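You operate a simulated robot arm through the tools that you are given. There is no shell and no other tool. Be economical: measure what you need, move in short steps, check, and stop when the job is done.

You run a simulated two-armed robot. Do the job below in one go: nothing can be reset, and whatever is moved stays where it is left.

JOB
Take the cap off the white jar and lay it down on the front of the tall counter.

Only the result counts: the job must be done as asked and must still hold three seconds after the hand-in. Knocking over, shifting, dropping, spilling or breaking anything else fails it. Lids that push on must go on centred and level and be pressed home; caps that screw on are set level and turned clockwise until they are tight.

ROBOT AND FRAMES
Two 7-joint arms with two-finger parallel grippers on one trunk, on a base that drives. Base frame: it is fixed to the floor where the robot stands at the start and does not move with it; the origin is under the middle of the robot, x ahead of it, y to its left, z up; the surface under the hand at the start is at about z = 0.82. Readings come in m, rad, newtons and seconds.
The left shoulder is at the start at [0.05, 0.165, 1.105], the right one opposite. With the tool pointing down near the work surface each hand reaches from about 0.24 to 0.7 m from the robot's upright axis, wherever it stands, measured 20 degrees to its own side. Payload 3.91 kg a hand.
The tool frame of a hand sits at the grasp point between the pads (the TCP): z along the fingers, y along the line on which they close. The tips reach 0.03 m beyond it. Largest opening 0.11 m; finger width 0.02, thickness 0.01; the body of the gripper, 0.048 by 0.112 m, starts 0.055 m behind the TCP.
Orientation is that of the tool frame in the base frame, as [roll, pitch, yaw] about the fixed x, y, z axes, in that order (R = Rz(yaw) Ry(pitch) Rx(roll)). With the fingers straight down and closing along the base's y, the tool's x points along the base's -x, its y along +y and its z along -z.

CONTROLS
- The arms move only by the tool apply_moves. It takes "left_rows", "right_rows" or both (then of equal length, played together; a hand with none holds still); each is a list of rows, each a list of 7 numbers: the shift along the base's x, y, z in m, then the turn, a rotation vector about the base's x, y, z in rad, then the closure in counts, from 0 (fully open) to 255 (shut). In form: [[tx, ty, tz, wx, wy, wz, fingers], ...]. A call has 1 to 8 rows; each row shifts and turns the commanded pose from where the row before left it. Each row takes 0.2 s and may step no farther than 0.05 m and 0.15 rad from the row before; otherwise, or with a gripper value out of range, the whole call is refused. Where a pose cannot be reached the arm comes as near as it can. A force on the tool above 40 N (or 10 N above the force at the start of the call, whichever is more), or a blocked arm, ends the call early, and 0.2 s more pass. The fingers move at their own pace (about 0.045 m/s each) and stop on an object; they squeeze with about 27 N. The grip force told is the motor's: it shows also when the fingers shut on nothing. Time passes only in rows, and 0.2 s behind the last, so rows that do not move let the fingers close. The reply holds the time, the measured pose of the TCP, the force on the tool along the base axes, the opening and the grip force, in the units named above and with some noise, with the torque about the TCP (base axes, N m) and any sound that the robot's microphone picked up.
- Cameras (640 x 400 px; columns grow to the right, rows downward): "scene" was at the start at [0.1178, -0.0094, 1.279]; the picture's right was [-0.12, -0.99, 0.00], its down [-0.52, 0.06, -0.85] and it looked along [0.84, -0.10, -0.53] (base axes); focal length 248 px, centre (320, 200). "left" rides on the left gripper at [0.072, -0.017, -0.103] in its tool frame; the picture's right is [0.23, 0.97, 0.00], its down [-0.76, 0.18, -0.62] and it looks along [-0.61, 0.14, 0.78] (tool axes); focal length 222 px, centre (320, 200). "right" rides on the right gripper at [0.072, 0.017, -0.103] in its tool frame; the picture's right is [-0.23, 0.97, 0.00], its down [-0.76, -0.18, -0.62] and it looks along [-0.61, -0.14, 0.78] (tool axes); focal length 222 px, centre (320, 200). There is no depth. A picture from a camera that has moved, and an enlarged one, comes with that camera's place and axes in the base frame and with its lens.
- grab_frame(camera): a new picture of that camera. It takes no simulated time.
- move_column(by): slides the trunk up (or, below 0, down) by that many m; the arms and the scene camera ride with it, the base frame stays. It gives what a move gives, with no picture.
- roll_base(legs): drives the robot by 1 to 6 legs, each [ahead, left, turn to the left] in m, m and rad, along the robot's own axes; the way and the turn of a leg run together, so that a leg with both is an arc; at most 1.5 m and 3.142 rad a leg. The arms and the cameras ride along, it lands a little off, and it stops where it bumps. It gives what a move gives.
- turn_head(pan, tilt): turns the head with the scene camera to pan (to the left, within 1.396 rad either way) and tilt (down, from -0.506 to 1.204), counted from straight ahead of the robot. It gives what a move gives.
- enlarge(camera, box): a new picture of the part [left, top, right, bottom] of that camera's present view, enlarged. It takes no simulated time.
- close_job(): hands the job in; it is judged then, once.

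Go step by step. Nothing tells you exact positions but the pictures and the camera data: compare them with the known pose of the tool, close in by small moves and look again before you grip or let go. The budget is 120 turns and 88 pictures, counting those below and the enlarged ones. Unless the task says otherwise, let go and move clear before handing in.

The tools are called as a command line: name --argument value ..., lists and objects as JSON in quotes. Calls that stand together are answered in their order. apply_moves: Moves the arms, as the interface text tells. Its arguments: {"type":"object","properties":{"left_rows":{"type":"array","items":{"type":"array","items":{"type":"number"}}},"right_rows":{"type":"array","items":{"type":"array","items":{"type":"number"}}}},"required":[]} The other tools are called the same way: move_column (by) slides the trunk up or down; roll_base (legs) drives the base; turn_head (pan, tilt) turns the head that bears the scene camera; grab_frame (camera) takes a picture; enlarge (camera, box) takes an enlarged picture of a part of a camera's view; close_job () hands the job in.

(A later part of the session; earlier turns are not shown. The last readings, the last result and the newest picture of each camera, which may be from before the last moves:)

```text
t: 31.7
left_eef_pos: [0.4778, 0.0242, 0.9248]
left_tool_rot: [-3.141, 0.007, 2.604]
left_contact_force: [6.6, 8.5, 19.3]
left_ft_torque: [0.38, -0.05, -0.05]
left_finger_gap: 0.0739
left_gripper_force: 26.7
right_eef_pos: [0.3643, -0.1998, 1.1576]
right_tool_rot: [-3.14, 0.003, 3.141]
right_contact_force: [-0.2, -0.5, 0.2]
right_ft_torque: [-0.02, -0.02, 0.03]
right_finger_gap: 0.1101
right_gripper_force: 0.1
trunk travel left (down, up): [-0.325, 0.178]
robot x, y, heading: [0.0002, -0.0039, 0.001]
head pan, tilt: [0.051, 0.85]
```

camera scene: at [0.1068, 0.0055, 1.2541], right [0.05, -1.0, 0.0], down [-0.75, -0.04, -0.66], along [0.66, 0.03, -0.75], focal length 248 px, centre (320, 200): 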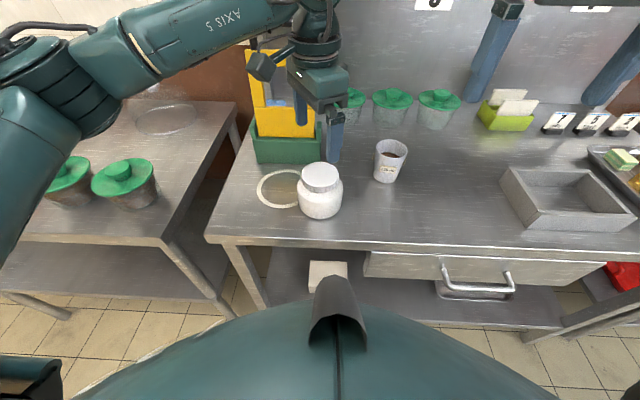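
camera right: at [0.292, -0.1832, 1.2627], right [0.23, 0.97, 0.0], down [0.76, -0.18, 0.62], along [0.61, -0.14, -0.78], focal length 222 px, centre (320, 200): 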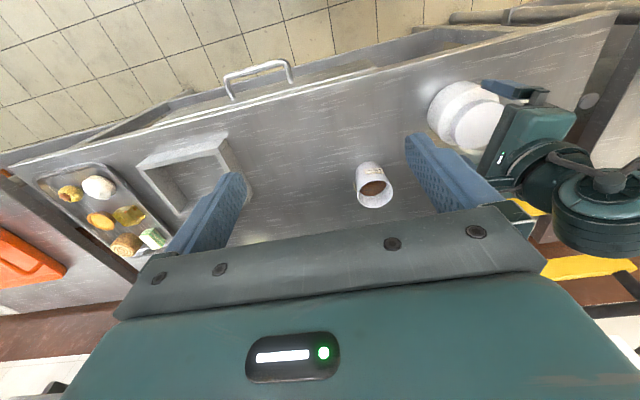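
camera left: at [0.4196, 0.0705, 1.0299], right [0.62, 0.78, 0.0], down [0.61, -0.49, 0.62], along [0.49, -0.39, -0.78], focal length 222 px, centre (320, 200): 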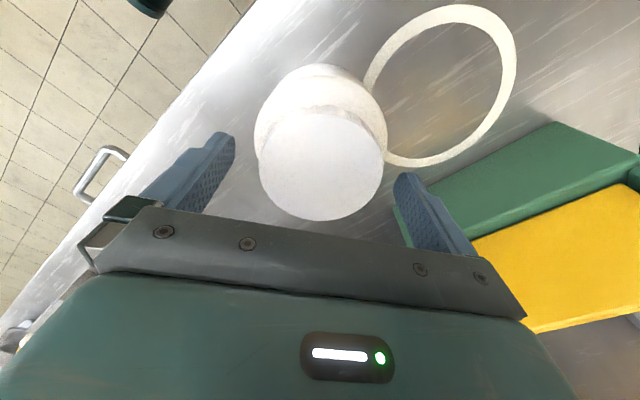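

Force rises from 11 to 19 N while turning: the cap is climbing. I continue, following it upward.

apply_moves --left_rows '[[0, 0, 0.0002, 0, 0, 0.12, 255], [0, 0, 0.0002, 0, 0, 0.12, 255], [0, 0, 0.0002, 0, 0, 0.12, 255], [0, 0, 0.0001, 0, 0, 0.12, 255]]'

apply_moves --left_rows '[[0, 0, 0.0001, 0, 0, 0.12, 255], [0, 0, 0.0001, 0, 0, 0.12, 255], [0, 0, 0.0001, 0, 0, 0.12, 255], [0, 0, 0.0001, 0, 0, 0.12, 255]]'

enlarge --camera "scene" --box '[240, 140, 400, 240]'

```text
t: 32.7
left_eef_pos: [0.4783, 0.0226, 0.9265]
left_tool_rot: [-3.14, 0.0, 3.084]
left_contact_force: [7.3, 5.4, 19.7]
left_ft_torque: [0.25, -0.33, -0.04]
left_finger_gap: 0.0738
left_gripper_force: 27.4
right_eef_pos: [0.3651, -0.1997, 1.1576]
right_tool_rot: [3.141, 0.003, 3.141]
right_contact_force: [0.1, -0.2, 0.5]
right_ft_torque: [-0.01, 0.0, 0.02]
right_finger_gap: 0.1099
right_gripper_force: 0.1
trunk travel left (down, up): [-0.325, 0.178]
robot x, y, heading: [0.0028, -0.001, 0.004]
head pan, tilt: [0.051, 0.85]
```

```text
t: 33.7
left_eef_pos: [0.4766, 0.0222, 0.9252]
left_tool_rot: [-3.141, 0.001, -2.717]
left_contact_force: [9.8, 3.0, 18.0]
left_ft_torque: [0.22, -0.26, -0.04]
left_finger_gap: 0.074
left_gripper_force: 27.0
right_eef_pos: [0.365, -0.201, 1.1574]
right_tool_rot: [3.14, 0.0, 3.141]
right_contact_force: [0.0, -0.1, 0.2]
right_ft_torque: [0.01, 0.05, 0.0]
right_finger_gap: 0.1102
right_gripper_force: 0.1
trunk travel left (down, up): [-0.325, 0.178]
robot x, y, heading: [0.0009, 0.0012, -0.002]
head pan, tilt: [0.051, 0.85]
```

```text
4.00 times, centred on (320, 190) of scene
camera zoom: at [0.1065, 0.0057, 1.2542], right [0.05, -1.0, 0.0], down [-0.75, -0.04, -0.66], along [0.66, 0.03, -0.75], focal length 993 px, centre (320, 240)
```

zoom: 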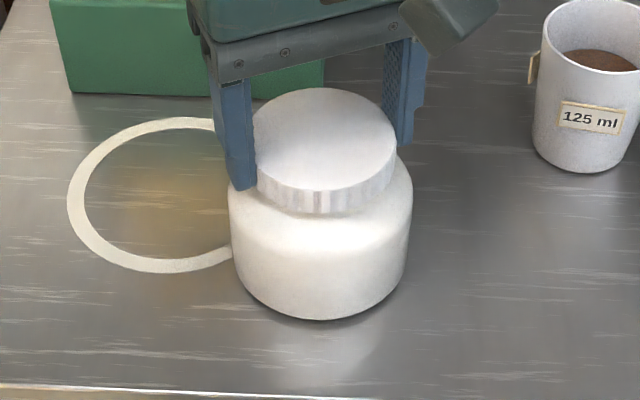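

Still around 18 N despite the lift, so it keeps climbing. I continue to the end of the wrist's range.

apply_moves --left_rows '[[0, 0, 0.0001, 0, 0, 0.12, 255], [0, 0, 0.0001, 0, 0, 0.12, 255], [0, 0, 0.0001, 0, 0, 0.12, 255], [0, 0, 0.0001, 0, 0, 0.12, 255], [0, 0, 0.0001, 0, 0, 0.12, 255], [0, 0, 0.0001, 0, 0, 0.12, 255], [0, 0, 0.0001, 0, 0, 0.12, 255], [0, 0, 0.0001, 0, 0, 0.12, 255]]'

apply_moves --left_rows '[[0, 0, 0.0001, 0, 0, 0.12, 255], [0, 0, 0.0001, 0, 0, 0.12, 255], [0, 0, 0.0001, 0, 0, 0.12, 255], [0, 0, 0.0001, 0, 0, 0.12, 255]]'

enlarge --camera "scene" --box '[240, 140, 400, 240]'

```text
t: 35.5
left_eef_pos: [0.4776, 0.0218, 0.9252]
left_tool_rot: [-3.139, 0.002, -1.757]
left_contact_force: [-1.1, -0.8, -0.1]
left_ft_torque: [-0.01, 0.02, -0.04]
left_finger_gap: 0.0738
left_gripper_force: 26.8
right_eef_pos: [0.3658, -0.2007, 1.1576]
right_tool_rot: [-3.141, -0.001, -3.142]
right_contact_force: [-0.3, 1.0, 0.3]
right_ft_torque: [0.01, -0.03, -0.01]
right_finger_gap: 0.11
right_gripper_force: 0.0
trunk travel left (down, up): [-0.325, 0.178]
robot x, y, heading: [0.0002, -0.0009, 0.001]
head pan, tilt: [0.051, 0.85]
```

```text
t: 36.5
left_eef_pos: [0.4781, 0.0233, 0.9268]
left_tool_rot: [-3.141, 0.0, -1.276]
left_contact_force: [2.0, 0.4, -0.1]
left_ft_torque: [0.05, -0.06, -0.05]
left_finger_gap: 0.0738
left_gripper_force: 27.1
right_eef_pos: [0.3661, -0.2003, 1.1573]
right_tool_rot: [-3.142, 0.002, 3.141]
right_contact_force: [0.1, -0.8, -0.1]
right_ft_torque: [0.01, 0.01, 0.0]
right_finger_gap: 0.1101
right_gripper_force: 0.0
trunk travel left (down, up): [-0.325, 0.178]
robot x, y, heading: [0.0004, -0.0028, 0.003]
head pan, tilt: [0.051, 0.85]
```

```text
4.00 times, centred on (320, 190) of scene
camera zoom: at [0.1072, 0.0055, 1.2541], right [0.05, -1.0, 0.0], down [-0.75, -0.04, -0.66], along [0.66, 0.03, -0.75], focal length 993 px, centre (320, 240)
```

zoom: 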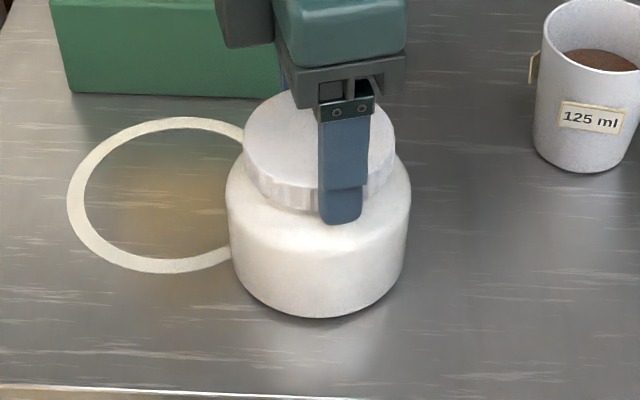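

The force suddenly dropped to zero, suggesting the thread has let go. I lift a few millimetres and check.

apply_moves --left_rows '[[0, 0, 0.001, 0, 0, 0, 255], [0, 0, 0.001, 0, 0, 0, 255], [0, 0, 0.001, 0, 0, 0, 255]]'

enlarge --camera "scene" --box '[240, 140, 400, 240]'

```text
t: 37.3
left_eef_pos: [0.4785, 0.0229, 0.9295]
left_tool_rot: [3.141, 0.001, -1.279]
left_contact_force: [0.2, 0.3, -0.6]
left_ft_torque: [0.01, -0.02, 0.02]
left_finger_gap: 0.0739
left_gripper_force: 27.4
right_eef_pos: [0.3647, -0.1997, 1.157]
right_tool_rot: [-3.14, 0.0, 3.141]
right_contact_force: [0.4, 0.2, 0.4]
right_ft_torque: [-0.02, -0.05, -0.01]
right_finger_gap: 0.1099
right_gripper_force: 0.1
trunk travel left (down, up): [-0.325, 0.178]
robot x, y, heading: [-0.002, -0.0003, 0.003]
head pan, tilt: [0.051, 0.85]
```

```text
4.00 times, centred on (320, 190) of scene
camera zoom: at [0.1069, 0.0055, 1.2541], right [0.05, -1.0, 0.0], down [-0.75, -0.04, -0.66], along [0.66, 0.03, -0.75], focal length 993 px, centre (320, 240)
```

zoom: 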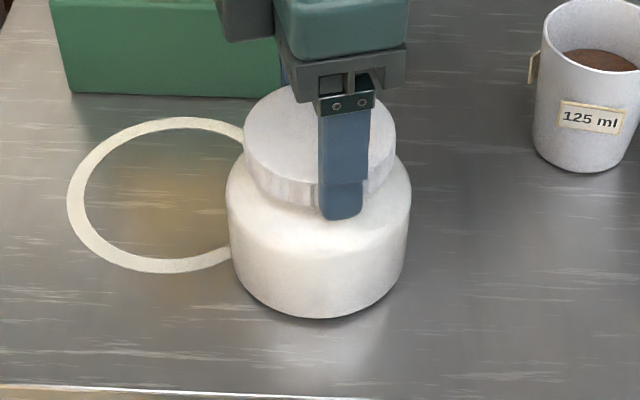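

The cap lifted with no load and the jar stayed: it is free. I lift straight up.

apply_moves --left_rows '[[0, 0, 0.005, 0, 0, 0, 255], [0, 0, 0.01, 0, 0, 0, 255], [0, 0, 0.015, 0, 0, 0, 255], [0, 0, 0.02, 0, 0, 0, 255], [0, 0, 0.02, 0, 0, 0, 255], [0, 0, 0.0, 0, 0, 0, 255]]'

grab_frame --camera "scene"

```text
t: 38.7
left_eef_pos: [0.4782, 0.025, 0.9996]
left_tool_rot: [-3.141, 0.0, -1.28]
left_contact_force: [0.1, 0.1, 0.2]
left_ft_torque: [0.03, -0.01, -0.01]
left_finger_gap: 0.0002
left_gripper_force: 26.9
right_eef_pos: [0.3641, -0.2002, 1.1567]
right_tool_rot: [-3.14, 0.0, 3.141]
right_contact_force: [0.2, 0.4, -0.2]
right_ft_torque: [-0.01, 0.04, 0.01]
right_finger_gap: 0.1098
right_gripper_force: 0.0
trunk travel left (down, up): [-0.325, 0.178]
robot x, y, heading: [0.0013, -0.0017, -0.003]
head pan, tilt: [0.051, 0.85]
```

```text
52 pictures are left
camera scene: at [0.1069, 0.0055, 1.2541], right [0.05, -1.0, 0.0], down [-0.75, -0.04, -0.66], along [0.66, 0.03, -0.75], focal length 248 px, centre (320, 200)
```

scene: 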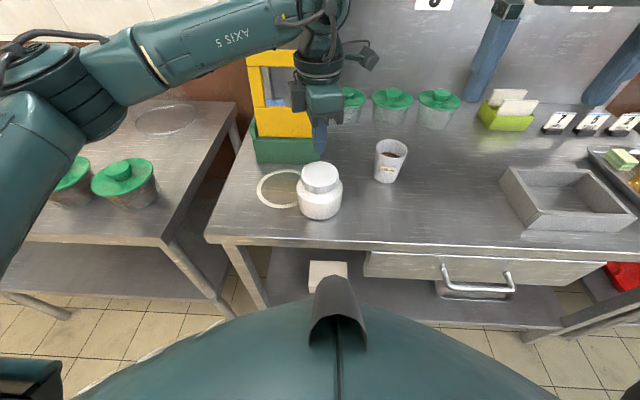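

The fingers closed on nothing: the cap slipped out. I look at how it sits.

enlarge --camera "scene" --box '[270, 145, 370, 225]'

enlarge --camera "right" --box '[380, 60, 540, 160]'

grab_frame --camera "left"

```text
5.00 times, centred on (320, 185) of scene
camera zoom: at [0.1069, 0.0055, 1.2541], right [0.05, -1.0, 0.0], down [-0.75, -0.04, -0.66], along [0.66, 0.03, -0.75], focal length 1241 px, centre (320, 275)
```

zoom: 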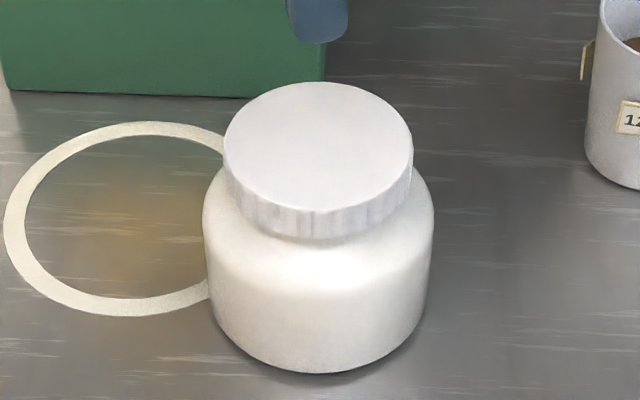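

```text
4.00 times, centred on (460, 110) of right
camera zoom: at [0.2921, -0.1831, 1.2627], right [0.23, 0.97, 0.0], down [0.76, -0.18, 0.62], along [0.61, -0.14, -0.78], focal length 888 px, centre (-240, 560)
```

zoom: 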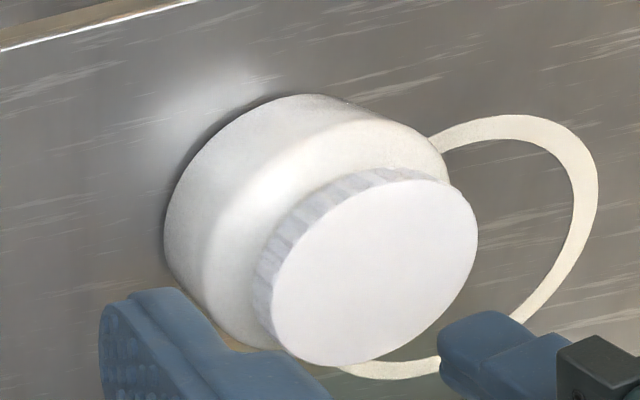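

```text
49 pictures are left
camera left: at [0.5151, -0.0393, 1.1041], right [-0.87, -0.5, 0.0], down [-0.39, 0.68, 0.62], along [-0.31, 0.54, -0.78], focal length 222 px, centre (320, 200)
```

left: 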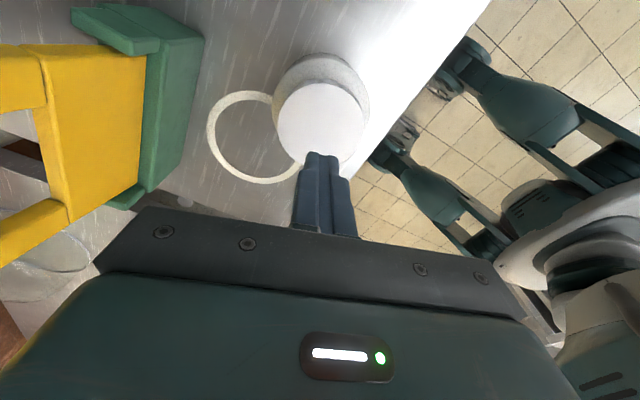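

The cap sits level, about 3 mm higher than at first, so it is loosened but stayed behind. I open, turn back at height and come down a bit deeper this time.

apply_moves --left_rows '[[0, 0, 0, 0, 0, -0.145, 0], [0, 0, 0, 0, 0, -0.145, 0], [0, 0, 0, 0, 0, -0.145, 0], [0, 0, 0, 0, 0, -0.145, 0], [0, 0, 0, 0, 0, -0.145, 0], [0, 0, 0, 0, 0, -0.145, 0], [0, 0, 0, 0, 0, -0.145, 0], [0, 0, 0, 0, 0, -0.145, 0]]'

apply_moves --left_rows '[[0, 0, 0, 0, 0, -0.145, 0], [0, 0, 0, 0, 0, -0.145, 0], [0, 0, 0, 0, 0, -0.145, 0], [0, 0, 0, 0, 0, -0.145, 0], [0, 0, 0, 0, 0, -0.145, 0], [0, 0, 0, 0, 0, -0.145, 0], [0, 0, 0, 0, 0, -0.145, 0], [0, 0, 0, 0, 0, -0.145, 0]]'

apply_moves --left_rows '[[0, 0, -0.02, 0, 0, -0.145, 0], [0, 0, -0.02, 0, 0, -0.145, 0], [0, 0, -0.02, 0, 0, -0.145, 0], [0, 0, -0.014, 0, 0, 0, 0], [0, 0, 0, 0, 0, 0, 0]]'

grab_frame --camera "left"

enlarge --camera "scene" --box '[270, 145, 370, 225]'

```text
t: 40.5
left_eef_pos: [0.4773, 0.0233, 0.9993]
left_tool_rot: [-3.14, -0.001, -2.444]
left_contact_force: [0.1, -0.1, -1.1]
left_ft_torque: [0.01, 0.04, 0.0]
left_finger_gap: 0.11
left_gripper_force: 0.0
right_eef_pos: [0.365, -0.2003, 1.1574]
right_tool_rot: [-3.14, 0.0, 3.142]
right_contact_force: [-0.1, -0.6, -1.0]
right_ft_torque: [-0.02, 0.0, -0.01]
right_finger_gap: 0.11
right_gripper_force: 0.0
trunk travel left (down, up): [-0.325, 0.178]
robot x, y, heading: [0.0014, -0.0032, -0.0]
head pan, tilt: [0.051, 0.85]
```

```text
t: 42.3
left_eef_pos: [0.4764, 0.023, 0.9991]
left_tool_rot: [-3.14, 0.0, 2.679]
left_contact_force: [0.3, -0.8, 0.2]
left_ft_torque: [-0.02, -0.04, 0.01]
left_finger_gap: 0.1099
left_gripper_force: 0.1
right_eef_pos: [0.3658, -0.2006, 1.1581]
right_tool_rot: [-3.14, -0.001, 3.141]
right_contact_force: [-0.4, 0.2, 0.7]
right_ft_torque: [0.01, -0.01, -0.01]
right_finger_gap: 0.11
right_gripper_force: 0.1
trunk travel left (down, up): [-0.325, 0.178]
robot x, y, heading: [0.0008, -0.0002, 0.005]
head pan, tilt: [0.051, 0.85]
```

```text
t: 43.5
left_eef_pos: [0.4767, 0.0215, 0.9255]
left_tool_rot: [3.141, 0.001, 2.247]
left_contact_force: [-0.3, -0.8, 0.0]
left_ft_torque: [0.02, 0.03, 0.01]
left_finger_gap: 0.1102
left_gripper_force: 0.0
right_eef_pos: [0.3648, -0.2007, 1.1574]
right_tool_rot: [3.14, 0.0, 3.14]
right_contact_force: [-0.8, -0.3, -1.3]
right_ft_torque: [-0.02, 0.0, 0.03]
right_finger_gap: 0.1101
right_gripper_force: 0.0
trunk travel left (down, up): [-0.325, 0.178]
robot x, y, heading: [-0.0032, -0.0002, -0.003]
head pan, tilt: [0.051, 0.85]
```

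```text
48 pictures are left
camera left: at [0.4177, 0.0686, 1.0297], right [0.62, 0.79, 0.0], down [0.62, -0.48, 0.62], along [0.49, -0.39, -0.78], focal length 222 px, centre (320, 200)
```

left: 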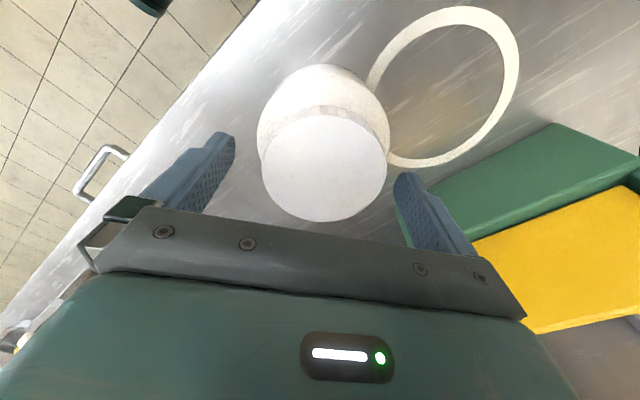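

```text
5.00 times, centred on (320, 185) of scene
camera zoom: at [0.1069, 0.0055, 1.2541], right [0.05, -1.0, 0.0], down [-0.75, -0.04, -0.66], along [0.66, 0.03, -0.75], focal length 1241 px, centre (320, 275)
```

zoom: 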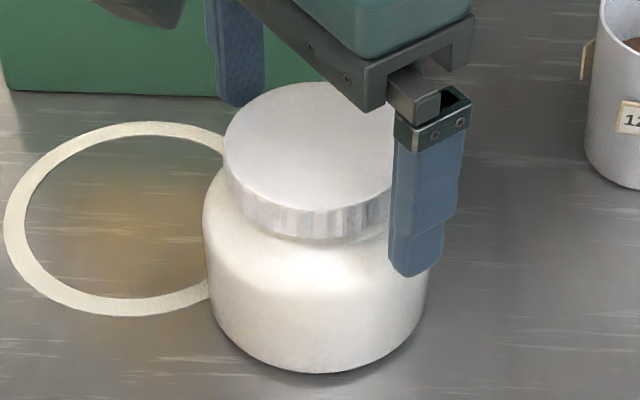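

The cap is centred within 2.5 mm. It is probably still on its thread, so I regrip lower and do another pressed stroke.

apply_moves --left_rows '[[0.0015, 0.002, -0.004, 0, 0, 0, 0], [0, 0, 0, 0, 0, 0, 255], [0, 0, 0, 0, 0, 0, 255], [0, 0, 0, 0, 0, 0, 255], [0, 0, -0.002, 0, 0, 0, 255], [0, 0, 0, 0, 0, 0, 255]]'

apply_moves --left_rows '[[0, 0, 0, 0, 0, 0.12, 255], [0, 0, 0, 0, 0, 0.12, 255], [0, 0, 0, 0, 0, 0.12, 255], [0, 0, 0, 0, 0, 0.12, 255]]'

apply_moves --left_rows '[[0, 0, 0, 0, 0, 0.12, 255], [0, 0, 0, 0, 0, 0.12, 255], [0, 0, 0, 0, 0, 0.12, 255], [0, 0, 0, 0, 0, 0.12, 255]]'

enlarge --camera "scene" --box '[270, 145, 370, 225]'

```text
t: 44.9
left_eef_pos: [0.4779, 0.0227, 0.9208]
left_tool_rot: [3.141, 0.003, 2.249]
left_contact_force: [3.4, -3.4, 10.0]
left_ft_torque: [0.07, 0.17, -0.02]
left_finger_gap: 0.0738
left_gripper_force: 27.3
right_eef_pos: [0.3643, -0.2022, 1.1565]
right_tool_rot: [3.141, -0.002, 3.14]
right_contact_force: [-0.1, 0.0, 0.9]
right_ft_torque: [0.02, 0.01, 0.01]
right_finger_gap: 0.1098
right_gripper_force: 0.1
trunk travel left (down, up): [-0.325, 0.178]
robot x, y, heading: [-0.0049, -0.0033, 0.0]
head pan, tilt: [0.051, 0.85]
```

```text
t: 45.9
left_eef_pos: [0.4789, 0.026, 0.921]
left_tool_rot: [-3.14, 0.005, 2.732]
left_contact_force: [-0.1, 0.5, 20.8]
left_ft_torque: [0.14, 0.14, -0.53]
left_finger_gap: 0.074
left_gripper_force: 27.5
right_eef_pos: [0.3647, -0.2008, 1.1574]
right_tool_rot: [-3.142, 0.002, -3.14]
right_contact_force: [-0.7, 0.2, 0.0]
right_ft_torque: [-0.03, 0.01, -0.03]
right_finger_gap: 0.1099
right_gripper_force: 0.0
trunk travel left (down, up): [-0.325, 0.178]
robot x, y, heading: [-0.0017, 0.0045, 0.001]
head pan, tilt: [0.051, 0.85]
```

```text
t: 46.9
left_eef_pos: [0.4778, 0.0259, 0.9205]
left_tool_rot: [-3.14, 0.002, -3.073]
left_contact_force: [0.6, 0.2, 18.9]
left_ft_torque: [0.07, -0.09, -0.51]
left_finger_gap: 0.0736
left_gripper_force: 27.4
right_eef_pos: [0.3636, -0.2006, 1.1572]
right_tool_rot: [-3.141, 0.002, -3.141]
right_contact_force: [-1.0, 0.3, 1.5]
right_ft_torque: [0.0, -0.02, -0.01]
right_finger_gap: 0.1101
right_gripper_force: 0.1
trunk travel left (down, up): [-0.325, 0.178]
robot x, y, heading: [-0.0018, 0.0008, 0.003]
head pan, tilt: [0.051, 0.85]
```

```text
5.00 times, centred on (320, 185) of scene
camera zoom: at [0.1055, 0.0054, 1.2543], right [0.05, -1.0, 0.0], down [-0.75, -0.04, -0.66], along [0.66, 0.03, -0.75], focal length 1241 px, centre (320, 275)
```

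zoom: 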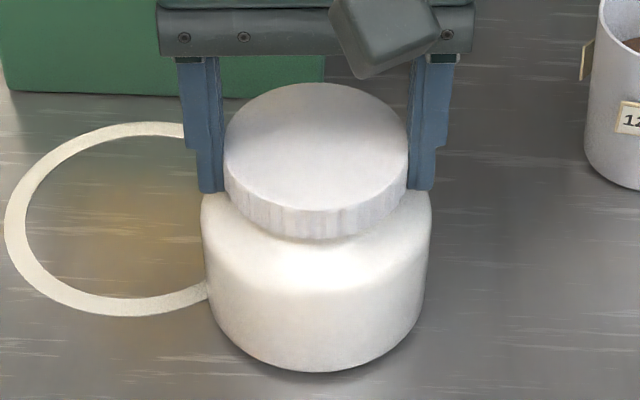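

Now there is a steady 0.5 N·m, likely the tips rubbing the jar's shoulder. I ease up 1.5 mm and continue, watching the torque.

apply_moves --left_rows '[[0, 0, 0.0015, 0, 0, 0, 255], [0, 0, 0, 0, 0, 0.12, 255], [0, 0, 0, 0, 0, 0.12, 255], [0, 0, 0, 0, 0, 0.12, 255]]'

apply_moves --left_rows '[[0, 0, 0.001, 0, 0, 0.12, 255], [0, 0, 0, 0, 0, 0.12, 255], [0, 0, 0, 0, 0, 0.12, 255]]'

enlarge --camera "scene" --box '[270, 145, 370, 225]'

```text
t: 47.9
left_eef_pos: [0.479, 0.0257, 0.9213]
left_tool_rot: [3.142, 0.0, -2.713]
left_contact_force: [0.5, -1.1, 8.2]
left_ft_torque: [-0.11, -0.05, -0.32]
left_finger_gap: 0.0733
left_gripper_force: 27.2
right_eef_pos: [0.3653, -0.1995, 1.157]
right_tool_rot: [-3.141, -0.001, -3.14]
right_contact_force: [0.4, -0.2, -1.3]
right_ft_torque: [-0.01, 0.03, 0.0]
right_finger_gap: 0.1099
right_gripper_force: 0.0
trunk travel left (down, up): [-0.325, 0.178]
robot x, y, heading: [0.0005, -0.0007, -0.004]
head pan, tilt: [0.051, 0.85]
```

```text
t: 48.7
left_eef_pos: [0.4795, 0.0231, 0.9219]
left_tool_rot: [-3.141, 0.001, -2.352]
left_contact_force: [0.4, -0.6, 0.3]
left_ft_torque: [-0.04, -0.06, -0.11]
left_finger_gap: 0.0737
left_gripper_force: 26.9
right_eef_pos: [0.3651, -0.2013, 1.158]
right_tool_rot: [3.141, 0.0, 3.14]
right_contact_force: [1.2, 0.6, 0.1]
right_ft_torque: [0.0, 0.01, 0.02]
right_finger_gap: 0.11
right_gripper_force: 0.1
trunk travel left (down, up): [-0.325, 0.178]
robot x, y, heading: [0.0002, -0.0022, -0.004]
head pan, tilt: [0.051, 0.85]
```

```text
5.00 times, centred on (320, 185) of scene
camera zoom: at [0.1068, 0.0054, 1.254], right [0.05, -1.0, 0.0], down [-0.75, -0.04, -0.66], along [0.66, 0.03, -0.75], focal length 1241 px, centre (320, 275)
```

zoom: 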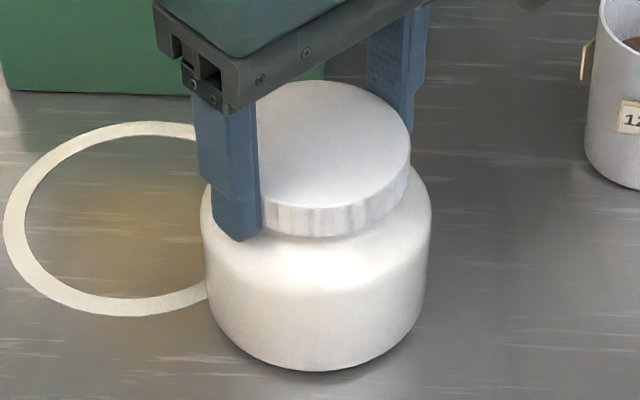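

The torque scales with my press exactly as if the jar slides round on the counter, and earlier grips were only on the cap's top rim (cap top nearer 0.90). I regrip deeper and press harder.

apply_moves --left_rows '[[0, 0, 0, 0, 0, 0, 0], [0, 0, 0, 0, 0, 0, 0], [0, 0, -0.003, 0, 0, 0, 0], [0, 0, -0.002, 0, 0, 0, 0], [0, 0, -0.002, 0, 0, 0, 0], [0, 0, 0, 0, 0, 0, 0]]'

enlarge --camera "scene" --box '[270, 145, 370, 225]'

grab_frame --camera "left"

```text
t: 50.1
left_eef_pos: [0.4804, 0.0245, 0.9149]
left_tool_rot: [3.141, 0.001, -2.355]
left_contact_force: [-0.1, -0.8, -0.9]
left_ft_torque: [0.0, 0.01, -0.02]
left_finger_gap: 0.1102
left_gripper_force: 0.1
right_eef_pos: [0.3651, -0.2002, 1.157]
right_tool_rot: [-3.141, 0.001, -3.141]
right_contact_force: [-0.2, 0.9, -0.2]
right_ft_torque: [0.0, 0.0, 0.03]
right_finger_gap: 0.1101
right_gripper_force: 0.0
trunk travel left (down, up): [-0.325, 0.178]
robot x, y, heading: [-0.0023, -0.0001, -0.001]
head pan, tilt: [0.051, 0.85]
```

```text
5.00 times, centred on (320, 185) of scene
camera zoom: at [0.1069, 0.0055, 1.2541], right [0.05, -1.0, 0.0], down [-0.75, -0.04, -0.66], along [0.66, 0.03, -0.75], focal length 1241 px, centre (320, 275)
```

zoom: 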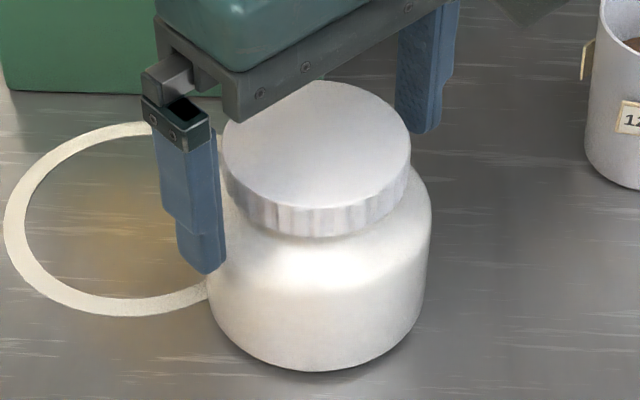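

```text
43 pictures are left
camera left: at [0.4403, -0.0374, 1.0186], right [-0.85, 0.53, 0.0], down [0.41, 0.67, 0.62], along [0.33, 0.53, -0.78], focal length 222 px, centre (320, 200)
```

left: 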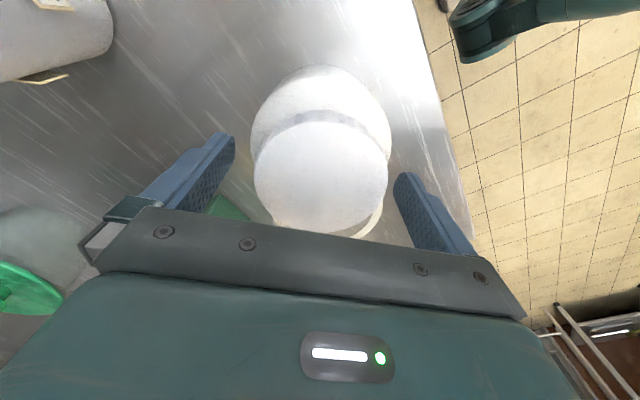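

Heights are still ambiguous, so I zoom in hard on the jar for texture and on the cap's edge.

enlarge --camera "scene" --box '[300, 180, 340, 205]'

enlarge --camera "right" --box '[415, 70, 515, 150]'

```text
16.00 times, centred on (320, 192) of scene
camera zoom: at [0.1069, 0.0055, 1.2541], right [0.05, -1.0, 0.0], down [-0.75, -0.04, -0.66], along [0.66, 0.03, -0.75], focal length 3970 px, centre (320, 320)
```

zoom: 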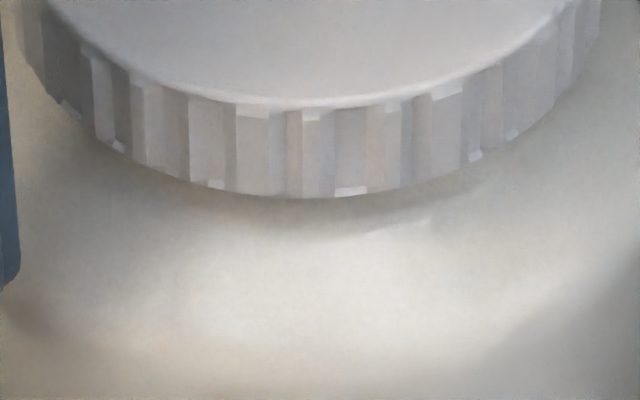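

```text
5.00 times, centred on (465, 110) of right
camera zoom: at [0.292, -0.1832, 1.2627], right [0.23, 0.97, 0.0], down [0.76, -0.18, 0.62], along [0.61, -0.14, -0.78], focal length 1111 px, centre (-405, 650)
```

zoom: 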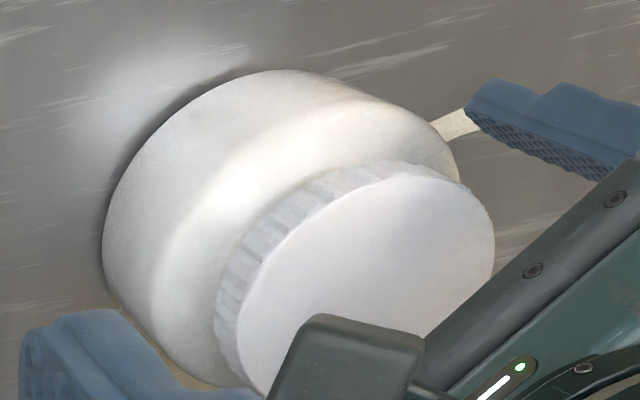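

Re-reading the data: under press the cap turned almost torque-free, climbed, then let go, so it may now be sitting loose on the neck. I grip it again and lift very slowly, watching force and gap.

apply_moves --left_rows '[[-0.001, 0, 0.005, 0, 0, 0, 0], [0, 0, 0, 0, 0, 0, 255], [0, 0, 0, 0, 0, 0, 255], [0, 0, 0, 0, 0, 0, 255], [0, 0, 0, 0, 0, 0, 255]]'

apply_moves --left_rows '[[0, 0, 0.001, 0, 0, 0, 255], [0, 0, 0.001, 0, 0, 0, 255]]'

apply_moves --left_rows '[[0, 0, 0.001, 0, 0, 0, 255], [0, 0, 0.001, 0, 0, 0, 255]]'

enlarge --camera "scene" --box '[290, 155, 350, 225]'

```text
t: 51.3
left_eef_pos: [0.4791, 0.0229, 0.9202]
left_tool_rot: [-3.14, 0.0, -2.353]
left_contact_force: [-0.4, 0.1, -0.3]
left_ft_torque: [0.05, 0.02, 0.03]
left_finger_gap: 0.0735
left_gripper_force: 27.5
right_eef_pos: [0.3644, -0.2012, 1.1574]
right_tool_rot: [-3.142, 0.0, -3.141]
right_contact_force: [-0.2, -0.1, -0.2]
right_ft_torque: [-0.01, 0.03, 0.02]
right_finger_gap: 0.1103
right_gripper_force: 0.1
trunk travel left (down, up): [-0.325, 0.178]
robot x, y, heading: [-0.0022, 0.0, 0.003]
head pan, tilt: [0.051, 0.85]
```

```text
t: 51.9
left_eef_pos: [0.4789, 0.0254, 0.9212]
left_tool_rot: [3.137, 0.001, -2.353]
left_contact_force: [0.0, 0.2, -7.1]
left_ft_torque: [0.0, 0.0, 0.02]
left_finger_gap: 0.0737
left_gripper_force: 26.7
right_eef_pos: [0.3662, -0.2011, 1.1566]
right_tool_rot: [-3.141, 0.001, 3.14]
right_contact_force: [0.5, 0.3, 0.5]
right_ft_torque: [0.01, 0.0, 0.03]
right_finger_gap: 0.1099
right_gripper_force: 0.0
trunk travel left (down, up): [-0.325, 0.178]
robot x, y, heading: [-0.0007, 0.0002, -0.003]
head pan, tilt: [0.051, 0.85]
```

```text
t: 52.5
left_eef_pos: [0.4764, 0.0252, 0.9231]
left_tool_rot: [3.141, -0.002, -2.353]
left_contact_force: [-0.5, -0.1, -7.9]
left_ft_torque: [-0.03, -0.01, -0.01]
left_finger_gap: 0.0735
left_gripper_force: 26.8
right_eef_pos: [0.366, -0.2012, 1.1567]
right_tool_rot: [3.14, -0.001, -3.14]
right_contact_force: [-1.0, 0.2, -0.5]
right_ft_torque: [0.01, 0.03, -0.02]
right_finger_gap: 0.1101
right_gripper_force: 0.1
trunk travel left (down, up): [-0.325, 0.178]
robot x, y, heading: [-0.0037, -0.0009, 0.001]
head pan, tilt: [0.051, 0.85]
```

```text
5.71 times, centred on (320, 190) of scene
camera zoom: at [0.1075, 0.0055, 1.254], right [0.05, -1.0, 0.0], down [-0.75, -0.04, -0.66], along [0.66, 0.03, -0.75], focal length 1418 px, centre (320, 257)
```

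zoom: 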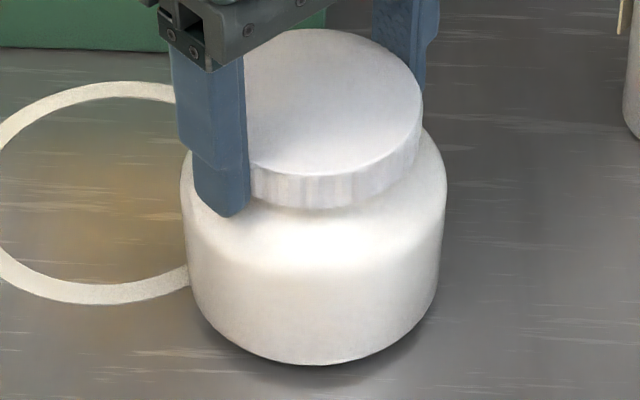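

The whole jar (about 8 N) came up with the cap, so the cap is still screwed tight and the jar just spins on the counter. I set it back down, let go, and will hold the jar body with the right hand.

apply_moves --left_rows '[[0, 0, -0.0015, 0, 0, 0, 255], [0, 0, -0.0015, 0, 0, 0, 255], [0, 0, -0.0015, 0, 0, 0, 255], [0, 0, 0, 0, 0, 0, 255]]'

apply_moves --left_rows '[[0, 0, 0, 0, 0, 0, 0], [0, 0, 0, 0, 0, 0, 0], [0, 0, 0.03, 0, 0, 0, 0], [0, 0, 0.05, 0, 0, 0, 0], [0, 0, 0.05, 0, 0, 0, 0], [0, 0, 0.03, 0, 0, 0, 0]]'

apply_moves --right_rows '[[0, -0.01, 0, 0, 0, -0.15, 0], [0, -0.01, 0, 0, 0, -0.15, 0], [0, -0.01, 0, 0, 0, -0.15, 0], [0, -0.01, 0, 0, 0, -0.15, 0], [0, -0.01, 0, 0, 0, -0.15, 0], [0, -0.01, 0, 0, 0, -0.15, 0], [0, -0.01, 0, 0, 0, -0.15, 0], [0, -0.01, 0, 0, 0, -0.15, 0]]'

enlarge --camera "scene" --box '[240, 140, 400, 240]'

```text
t: 53.5
left_eef_pos: [0.477, 0.025, 0.9206]
left_tool_rot: [-3.139, 0.001, -2.354]
left_contact_force: [-0.4, -0.9, 0.6]
left_ft_torque: [0.06, 0.08, -0.03]
left_finger_gap: 0.0736
left_gripper_force: 26.8
right_eef_pos: [0.3657, -0.2009, 1.1567]
right_tool_rot: [3.142, 0.0, 3.141]
right_contact_force: [-0.1, -0.5, -0.5]
right_ft_torque: [0.01, 0.01, 0.02]
right_finger_gap: 0.1097
right_gripper_force: 0.0
trunk travel left (down, up): [-0.325, 0.178]
robot x, y, heading: [0.0017, 0.0003, 0.002]
head pan, tilt: [0.051, 0.85]
```

```text
t: 54.9
left_eef_pos: [0.4768, 0.0257, 1.0785]
left_tool_rot: [-3.141, 0.0, -2.354]
left_contact_force: [-0.6, -0.2, -0.2]
left_ft_torque: [0.03, 0.0, 0.03]
left_finger_gap: 0.1099
left_gripper_force: 0.0
right_eef_pos: [0.3641, -0.2016, 1.1574]
right_tool_rot: [-3.141, 0.0, 3.141]
right_contact_force: [0.1, -0.4, 0.1]
right_ft_torque: [-0.01, -0.01, -0.02]
right_finger_gap: 0.1101
right_gripper_force: 0.1
trunk travel left (down, up): [-0.325, 0.178]
robot x, y, heading: [-0.0009, -0.0017, -0.005]
head pan, tilt: [0.051, 0.85]
```

```text
t: 56.7
left_eef_pos: [0.4772, 0.0253, 1.0779]
left_tool_rot: [-3.141, 0.0, -2.355]
left_contact_force: [0.2, 0.6, 0.5]
left_ft_torque: [0.0, 0.01, -0.01]
left_finger_gap: 0.1099
left_gripper_force: 0.0
right_eef_pos: [0.3655, -0.281, 1.1565]
right_tool_rot: [3.14, 0.0, 1.94]
right_contact_force: [0.4, 0.4, -0.2]
right_ft_torque: [-0.02, -0.01, -0.02]
right_finger_gap: 0.1099
right_gripper_force: 0.1
trunk travel left (down, up): [-0.325, 0.178]
robot x, y, heading: [0.0042, 0.0022, -0.004]
head pan, tilt: [0.051, 0.85]
```

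```text
4.00 times, centred on (320, 190) of scene
camera zoom: at [0.1068, 0.0053, 1.2541], right [0.05, -1.0, 0.0], down [-0.75, -0.04, -0.66], along [0.66, 0.03, -0.75], focal length 993 px, centre (320, 240)
```

zoom: 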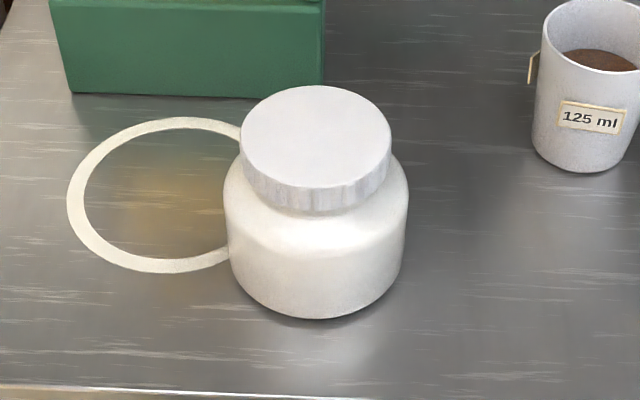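

The cap measures about 3 mm higher against the jar than at the start, so the pressed stroke with tips clear of the shoulder did unscrew it; the deeper one just rubbed on the shoulder. I repeat the former: turn back, come down to TCP 0.925.

apply_moves --left_rows '[[0, 0, -0.01, 0, 0, -0.145, 0], [0, 0, -0.02, 0, 0, -0.145, 0], [0, 0, -0.02, 0, 0, -0.145, 0], [0, 0, -0.02, 0, 0, -0.145, 0], [0, 0, -0.02, 0, 0, -0.145, 0], [0, 0, -0.02, 0, 0, -0.145, 0], [0, 0, -0.02, 0, 0, -0.145, 0], [0, 0, 0, 0, 0, -0.145, 0]]'

apply_moves --left_rows '[[0, 0, -0.01, 0, 0, -0.145, 0], [0, 0, -0.01, 0, 0, -0.145, 0], [0, 0, -0.004, 0, 0, -0.145, 0], [0, 0, 0, 0, 0, -0.1, 0], [0, 0, 0, 0, 0, 0, 0]]'

grab_frame --camera "left"

grab_frame --camera "right"

```text
t: 58.5
left_eef_pos: [0.4775, 0.0267, 0.9477]
left_tool_rot: [-3.141, -0.001, 2.766]
left_contact_force: [0.3, 1.0, -0.5]
left_ft_torque: [0.01, -0.02, -0.02]
left_finger_gap: 0.11
left_gripper_force: 0.1
right_eef_pos: [0.3655, -0.2797, 1.1578]
right_tool_rot: [-3.141, 0.0, 1.944]
right_contact_force: [0.2, 0.5, 0.1]
right_ft_torque: [0.0, 0.0, 0.05]
right_finger_gap: 0.1099
right_gripper_force: 0.1
trunk travel left (down, up): [-0.325, 0.178]
robot x, y, heading: [-0.0004, -0.0019, 0.005]
head pan, tilt: [0.051, 0.85]
```

```text
t: 59.7
left_eef_pos: [0.4786, 0.025, 0.9237]
left_tool_rot: [-3.14, -0.002, 2.232]
left_contact_force: [0.6, 0.4, 0.3]
left_ft_torque: [0.0, 0.01, 0.01]
left_finger_gap: 0.1101
left_gripper_force: 0.0
right_eef_pos: [0.3656, -0.2806, 1.1582]
right_tool_rot: [-3.141, 0.0, 1.942]
right_contact_force: [-0.1, -0.3, -0.2]
right_ft_torque: [0.01, 0.03, 0.01]
right_finger_gap: 0.1101
right_gripper_force: 0.1
trunk travel left (down, up): [-0.325, 0.178]
robot x, y, heading: [-0.0003, 0.0004, 0.001]
head pan, tilt: [0.051, 0.85]
```

```text
38 pictures are left
camera left: at [0.4205, 0.073, 1.0275], right [0.63, 0.78, 0.0], down [0.61, -0.49, 0.62], along [0.48, -0.39, -0.78], focal length 222 px, centre (320, 200)
```

left: 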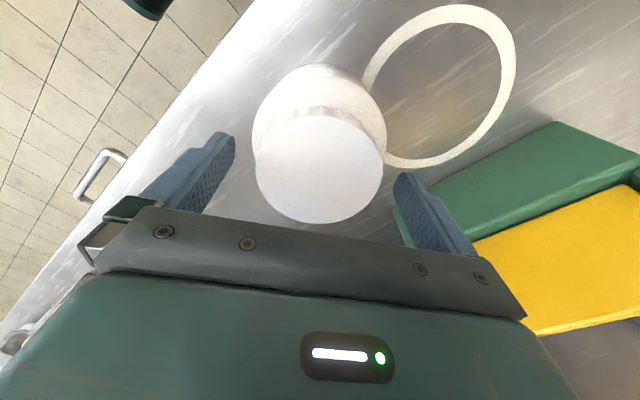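

```text
37 pictures are left
camera right: at [0.3541, -0.2066, 1.2628], right [0.99, 0.14, 0.0], down [0.11, -0.77, 0.62], along [0.09, -0.62, -0.78], focal length 222 px, centre (320, 200)
```

right: 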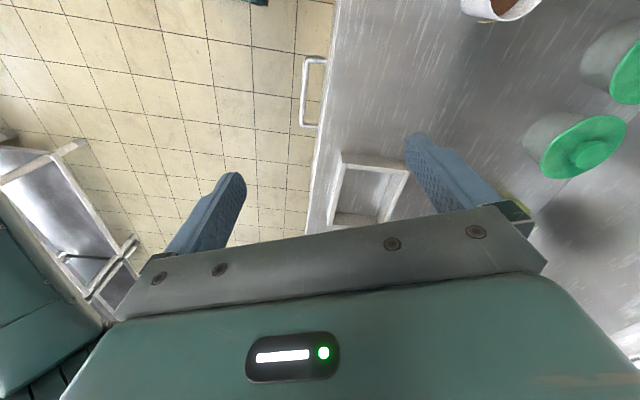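

The wrist view also confirms the cap is about 3 mm higher. I grip here, press lightly and turn.

apply_moves --left_rows '[[0, 0, 0.001, 0, 0, 0, 0], [0, 0, 0, 0, 0, 0, 255], [0, 0, 0, 0, 0, 0, 255], [0, 0, 0, 0, 0, 0, 255], [0, 0, -0.002, 0, 0, 0, 255], [0, 0, 0, 0, 0, 0, 255]]'

apply_moves --left_rows '[[0, 0, 0, 0, 0, 0.12, 255], [0, 0, 0, 0, 0, 0.12, 255], [0, 0, 0, 0, 0, 0.12, 255], [0, 0, 0, 0, 0, 0.12, 255]]'

apply_moves --left_rows '[[0, 0, 0, 0, 0, 0.12, 255], [0, 0, 0, 0, 0, 0.12, 255], [0, 0, 0, 0, 0, 0.12, 255], [0, 0, 0, 0, 0, 0.12, 255]]'

enlarge --camera "scene" --box '[240, 140, 400, 240]'

```text
t: 61.1
left_eef_pos: [0.4786, 0.0249, 0.9244]
left_tool_rot: [-3.141, 0.003, 2.235]
left_contact_force: [2.0, 0.1, 11.9]
left_ft_torque: [0.02, 0.34, -0.05]
left_finger_gap: 0.0742
left_gripper_force: 26.9
right_eef_pos: [0.3637, -0.2806, 1.1566]
right_tool_rot: [-3.141, -0.001, 1.943]
right_contact_force: [-0.3, 0.4, 0.2]
right_ft_torque: [-0.03, 0.0, 0.03]
right_finger_gap: 0.1098
right_gripper_force: 0.0
trunk travel left (down, up): [-0.325, 0.178]
robot x, y, heading: [0.0011, -0.0027, -0.004]
head pan, tilt: [0.051, 0.85]
```

```text
t: 62.1
left_eef_pos: [0.4777, 0.024, 0.9247]
left_tool_rot: [3.141, 0.002, 2.715]
left_contact_force: [0.1, 0.3, 10.6]
left_ft_torque: [-0.07, -0.09, -0.33]
left_finger_gap: 0.0741
left_gripper_force: 27.3
right_eef_pos: [0.3648, -0.2808, 1.1582]
right_tool_rot: [3.141, -0.001, 1.941]
right_contact_force: [-0.4, 0.0, -0.5]
right_ft_torque: [0.02, 0.0, 0.0]
right_finger_gap: 0.11
right_gripper_force: 0.2
trunk travel left (down, up): [-0.325, 0.178]
robot x, y, heading: [0.0001, -0.0038, -0.0]
head pan, tilt: [0.051, 0.85]
```

```text
t: 63.1
left_eef_pos: [0.4769, 0.0253, 0.9245]
left_tool_rot: [3.141, 0.001, -3.084]
left_contact_force: [0.4, -0.1, 6.6]
left_ft_torque: [-0.02, -0.04, -0.27]
left_finger_gap: 0.0742
left_gripper_force: 27.2
right_eef_pos: [0.3631, -0.2811, 1.1573]
right_tool_rot: [-3.14, 0.002, 1.941]
right_contact_force: [-0.3, 0.5, 0.0]
right_ft_torque: [0.01, 0.01, -0.01]
right_finger_gap: 0.11
right_gripper_force: 0.0
trunk travel left (down, up): [-0.325, 0.178]
robot x, y, heading: [-0.0023, -0.0029, 0.003]
head pan, tilt: [0.051, 0.85]
```

```text
4.00 times, centred on (320, 190) of scene
camera zoom: at [0.1064, 0.0055, 1.2542], right [0.05, -1.0, 0.0], down [-0.75, -0.04, -0.66], along [0.66, 0.03, -0.75], focal length 993 px, centre (320, 240)
```

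zoom: 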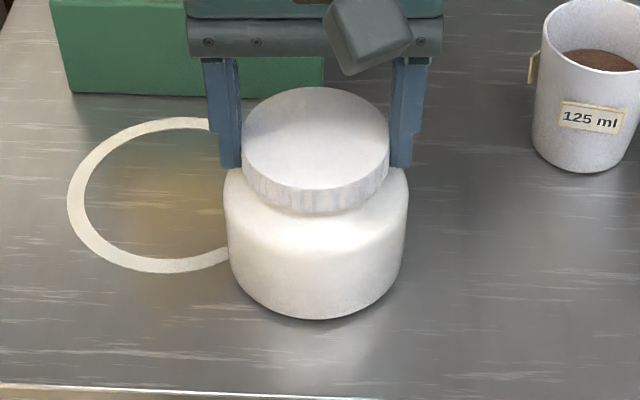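

The torque again just follows jar-on-counter friction, so the jar must be held. I release the cap, raise the left hand, and swing the right hand toward a side grasp with its camera upward.

apply_moves --left_rows '[[0, 0, 0.001, 0, 0, 0, 0], [0, 0, 0, 0, 0, 0, 0], [0, 0, 0.03, 0, 0, 0, 0], [0, 0, 0.05, 0, 0, 0, 0], [0, 0, 0.05, 0, 0, 0, 0], [0, 0, 0.03, 0, 0, 0, 0]]' --right_rows '[[0, 0, 0, 0, 0, -0.144, 0], [0, 0, 0, 0, 0, -0.144, 0], [0, 0, 0, 0, 0, -0.144, 0], [0, 0, 0, 0, 0, -0.144, 0], [0, 0, 0, 0, 0, -0.144, 0], [0, 0, 0, 0, 0, 0, 0]]'

apply_moves --right_rows '[[0, 0, -0.01, 0.141, -0.051, 0, 0], [0, 0, -0.01, 0.141, -0.051, 0, 0], [0, 0, -0.01, 0.141, -0.051, 0, 0], [0, 0, -0.01, 0.141, -0.051, 0, 0], [0, 0, -0.01, 0.141, -0.051, 0, 0], [0, 0, -0.01, 0.141, -0.051, 0, 0], [0, 0, -0.01, 0.141, -0.051, 0, 0], [0, 0, -0.01, 0.141, -0.051, 0, 0]]'

grab_frame --camera "scene"

```text
t: 64.5
left_eef_pos: [0.4778, 0.0224, 1.0857]
left_tool_rot: [-3.142, -0.001, -3.089]
left_contact_force: [-0.3, 0.0, 0.6]
left_ft_torque: [0.0, 0.05, 0.01]
left_finger_gap: 0.11
left_gripper_force: 0.0
right_eef_pos: [0.3648, -0.2797, 1.1571]
right_tool_rot: [3.141, -0.001, 1.22]
right_contact_force: [-0.6, 0.4, 0.2]
right_ft_torque: [0.0, 0.01, -0.01]
right_finger_gap: 0.1101
right_gripper_force: 0.0
trunk travel left (down, up): [-0.325, 0.178]
robot x, y, heading: [0.0001, 0.0011, 0.001]
head pan, tilt: [0.051, 0.85]
```

```text
t: 66.3
left_eef_pos: [0.4775, 0.0233, 1.0852]
left_tool_rot: [-3.14, 0.001, -3.088]
left_contact_force: [0.1, -0.1, 0.8]
left_ft_torque: [-0.01, 0.01, 0.04]
left_finger_gap: 0.1098
left_gripper_force: 0.0
right_eef_pos: [0.3657, -0.2809, 1.0781]
right_tool_rot: [-3.138, -1.2, 1.219]
right_contact_force: [1.2, 0.0, -0.3]
right_ft_torque: [0.03, 0.01, 0.0]
right_finger_gap: 0.1099
right_gripper_force: 0.1
trunk travel left (down, up): [-0.325, 0.178]
robot x, y, heading: [-0.0023, -0.0005, -0.002]
head pan, tilt: [0.051, 0.85]
```

```text
35 pictures are left
camera scene: at [0.1069, 0.0053, 1.2541], right [0.05, -1.0, 0.0], down [-0.75, -0.04, -0.66], along [0.66, 0.03, -0.75], focal length 248 px, centre (320, 200)
```

scene: 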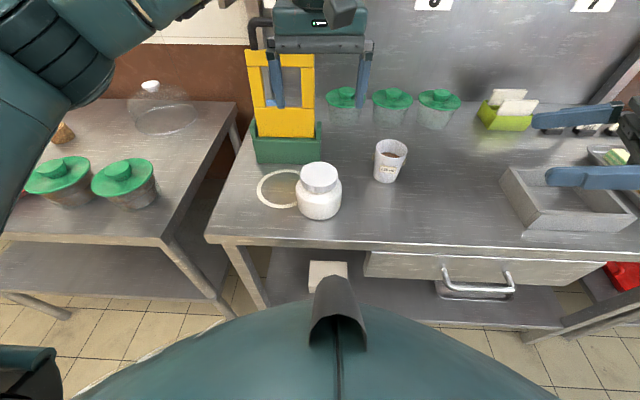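

The side-grasp orientation is reachable. I bring the right hand to a spot 0.13 m short of the jar, still high.

apply_moves --right_rows '[[0.0134, 0.0342, -0.0156, 0, 0, 0, 0], [0.0134, 0.0342, -0.0156, 0, 0, 0, 0], [0.0134, 0.0342, -0.0156, 0, 0, 0, 0], [0.0134, 0.0342, -0.0156, 0, 0, 0, 0], [0.0134, 0.0342, -0.0156, 0, 0, 0, 0], [0, 0, -0.03, 0, 0, 0, 0], [0, 0, -0.03, 0, 0, 0, 0]]'

grab_frame --camera "right"

grab_frame --camera "scene"

```text
t: 67.9
left_eef_pos: [0.4779, 0.0234, 1.0848]
left_tool_rot: [3.14, -0.002, -3.09]
left_contact_force: [0.0, 0.0, -0.4]
left_ft_torque: [0.0, 0.0, 0.0]
left_finger_gap: 0.1099
left_gripper_force: 0.0
right_eef_pos: [0.4344, -0.1105, 0.9372]
right_tool_rot: [-3.139, -1.199, 1.22]
right_contact_force: [-0.3, 1.0, 0.0]
right_ft_torque: [-0.02, 0.03, -0.01]
right_finger_gap: 0.1099
right_gripper_force: 0.1
trunk travel left (down, up): [-0.325, 0.178]
robot x, y, heading: [0.0018, -0.0003, 0.001]
head pan, tilt: [0.051, 0.85]
```

```text
34 pictures are left
camera right: at [0.4252, -0.1815, 1.0437], right [0.89, -0.41, -0.21], down [-0.46, -0.74, -0.48], along [0.04, 0.53, -0.85], focal length 222 px, centre (320, 200)
```

right: 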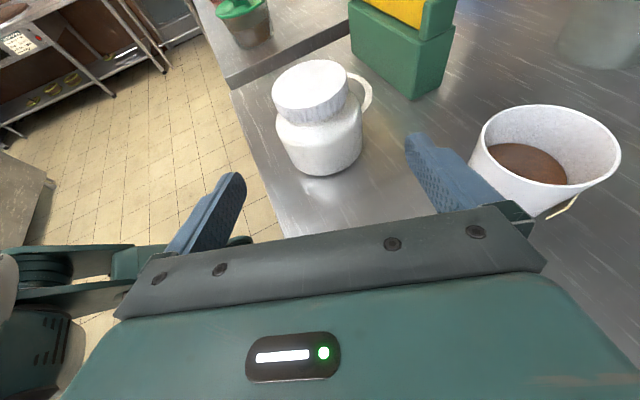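

```text
33 pictures are left
camera scene: at [0.1069, 0.0054, 1.2541], right [0.05, -1.0, 0.0], down [-0.75, -0.04, -0.66], along [0.66, 0.03, -0.75], focal length 248 px, centre (320, 200)
```

scene: 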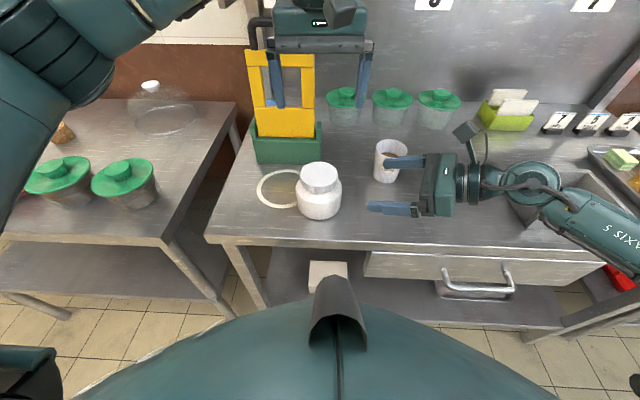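

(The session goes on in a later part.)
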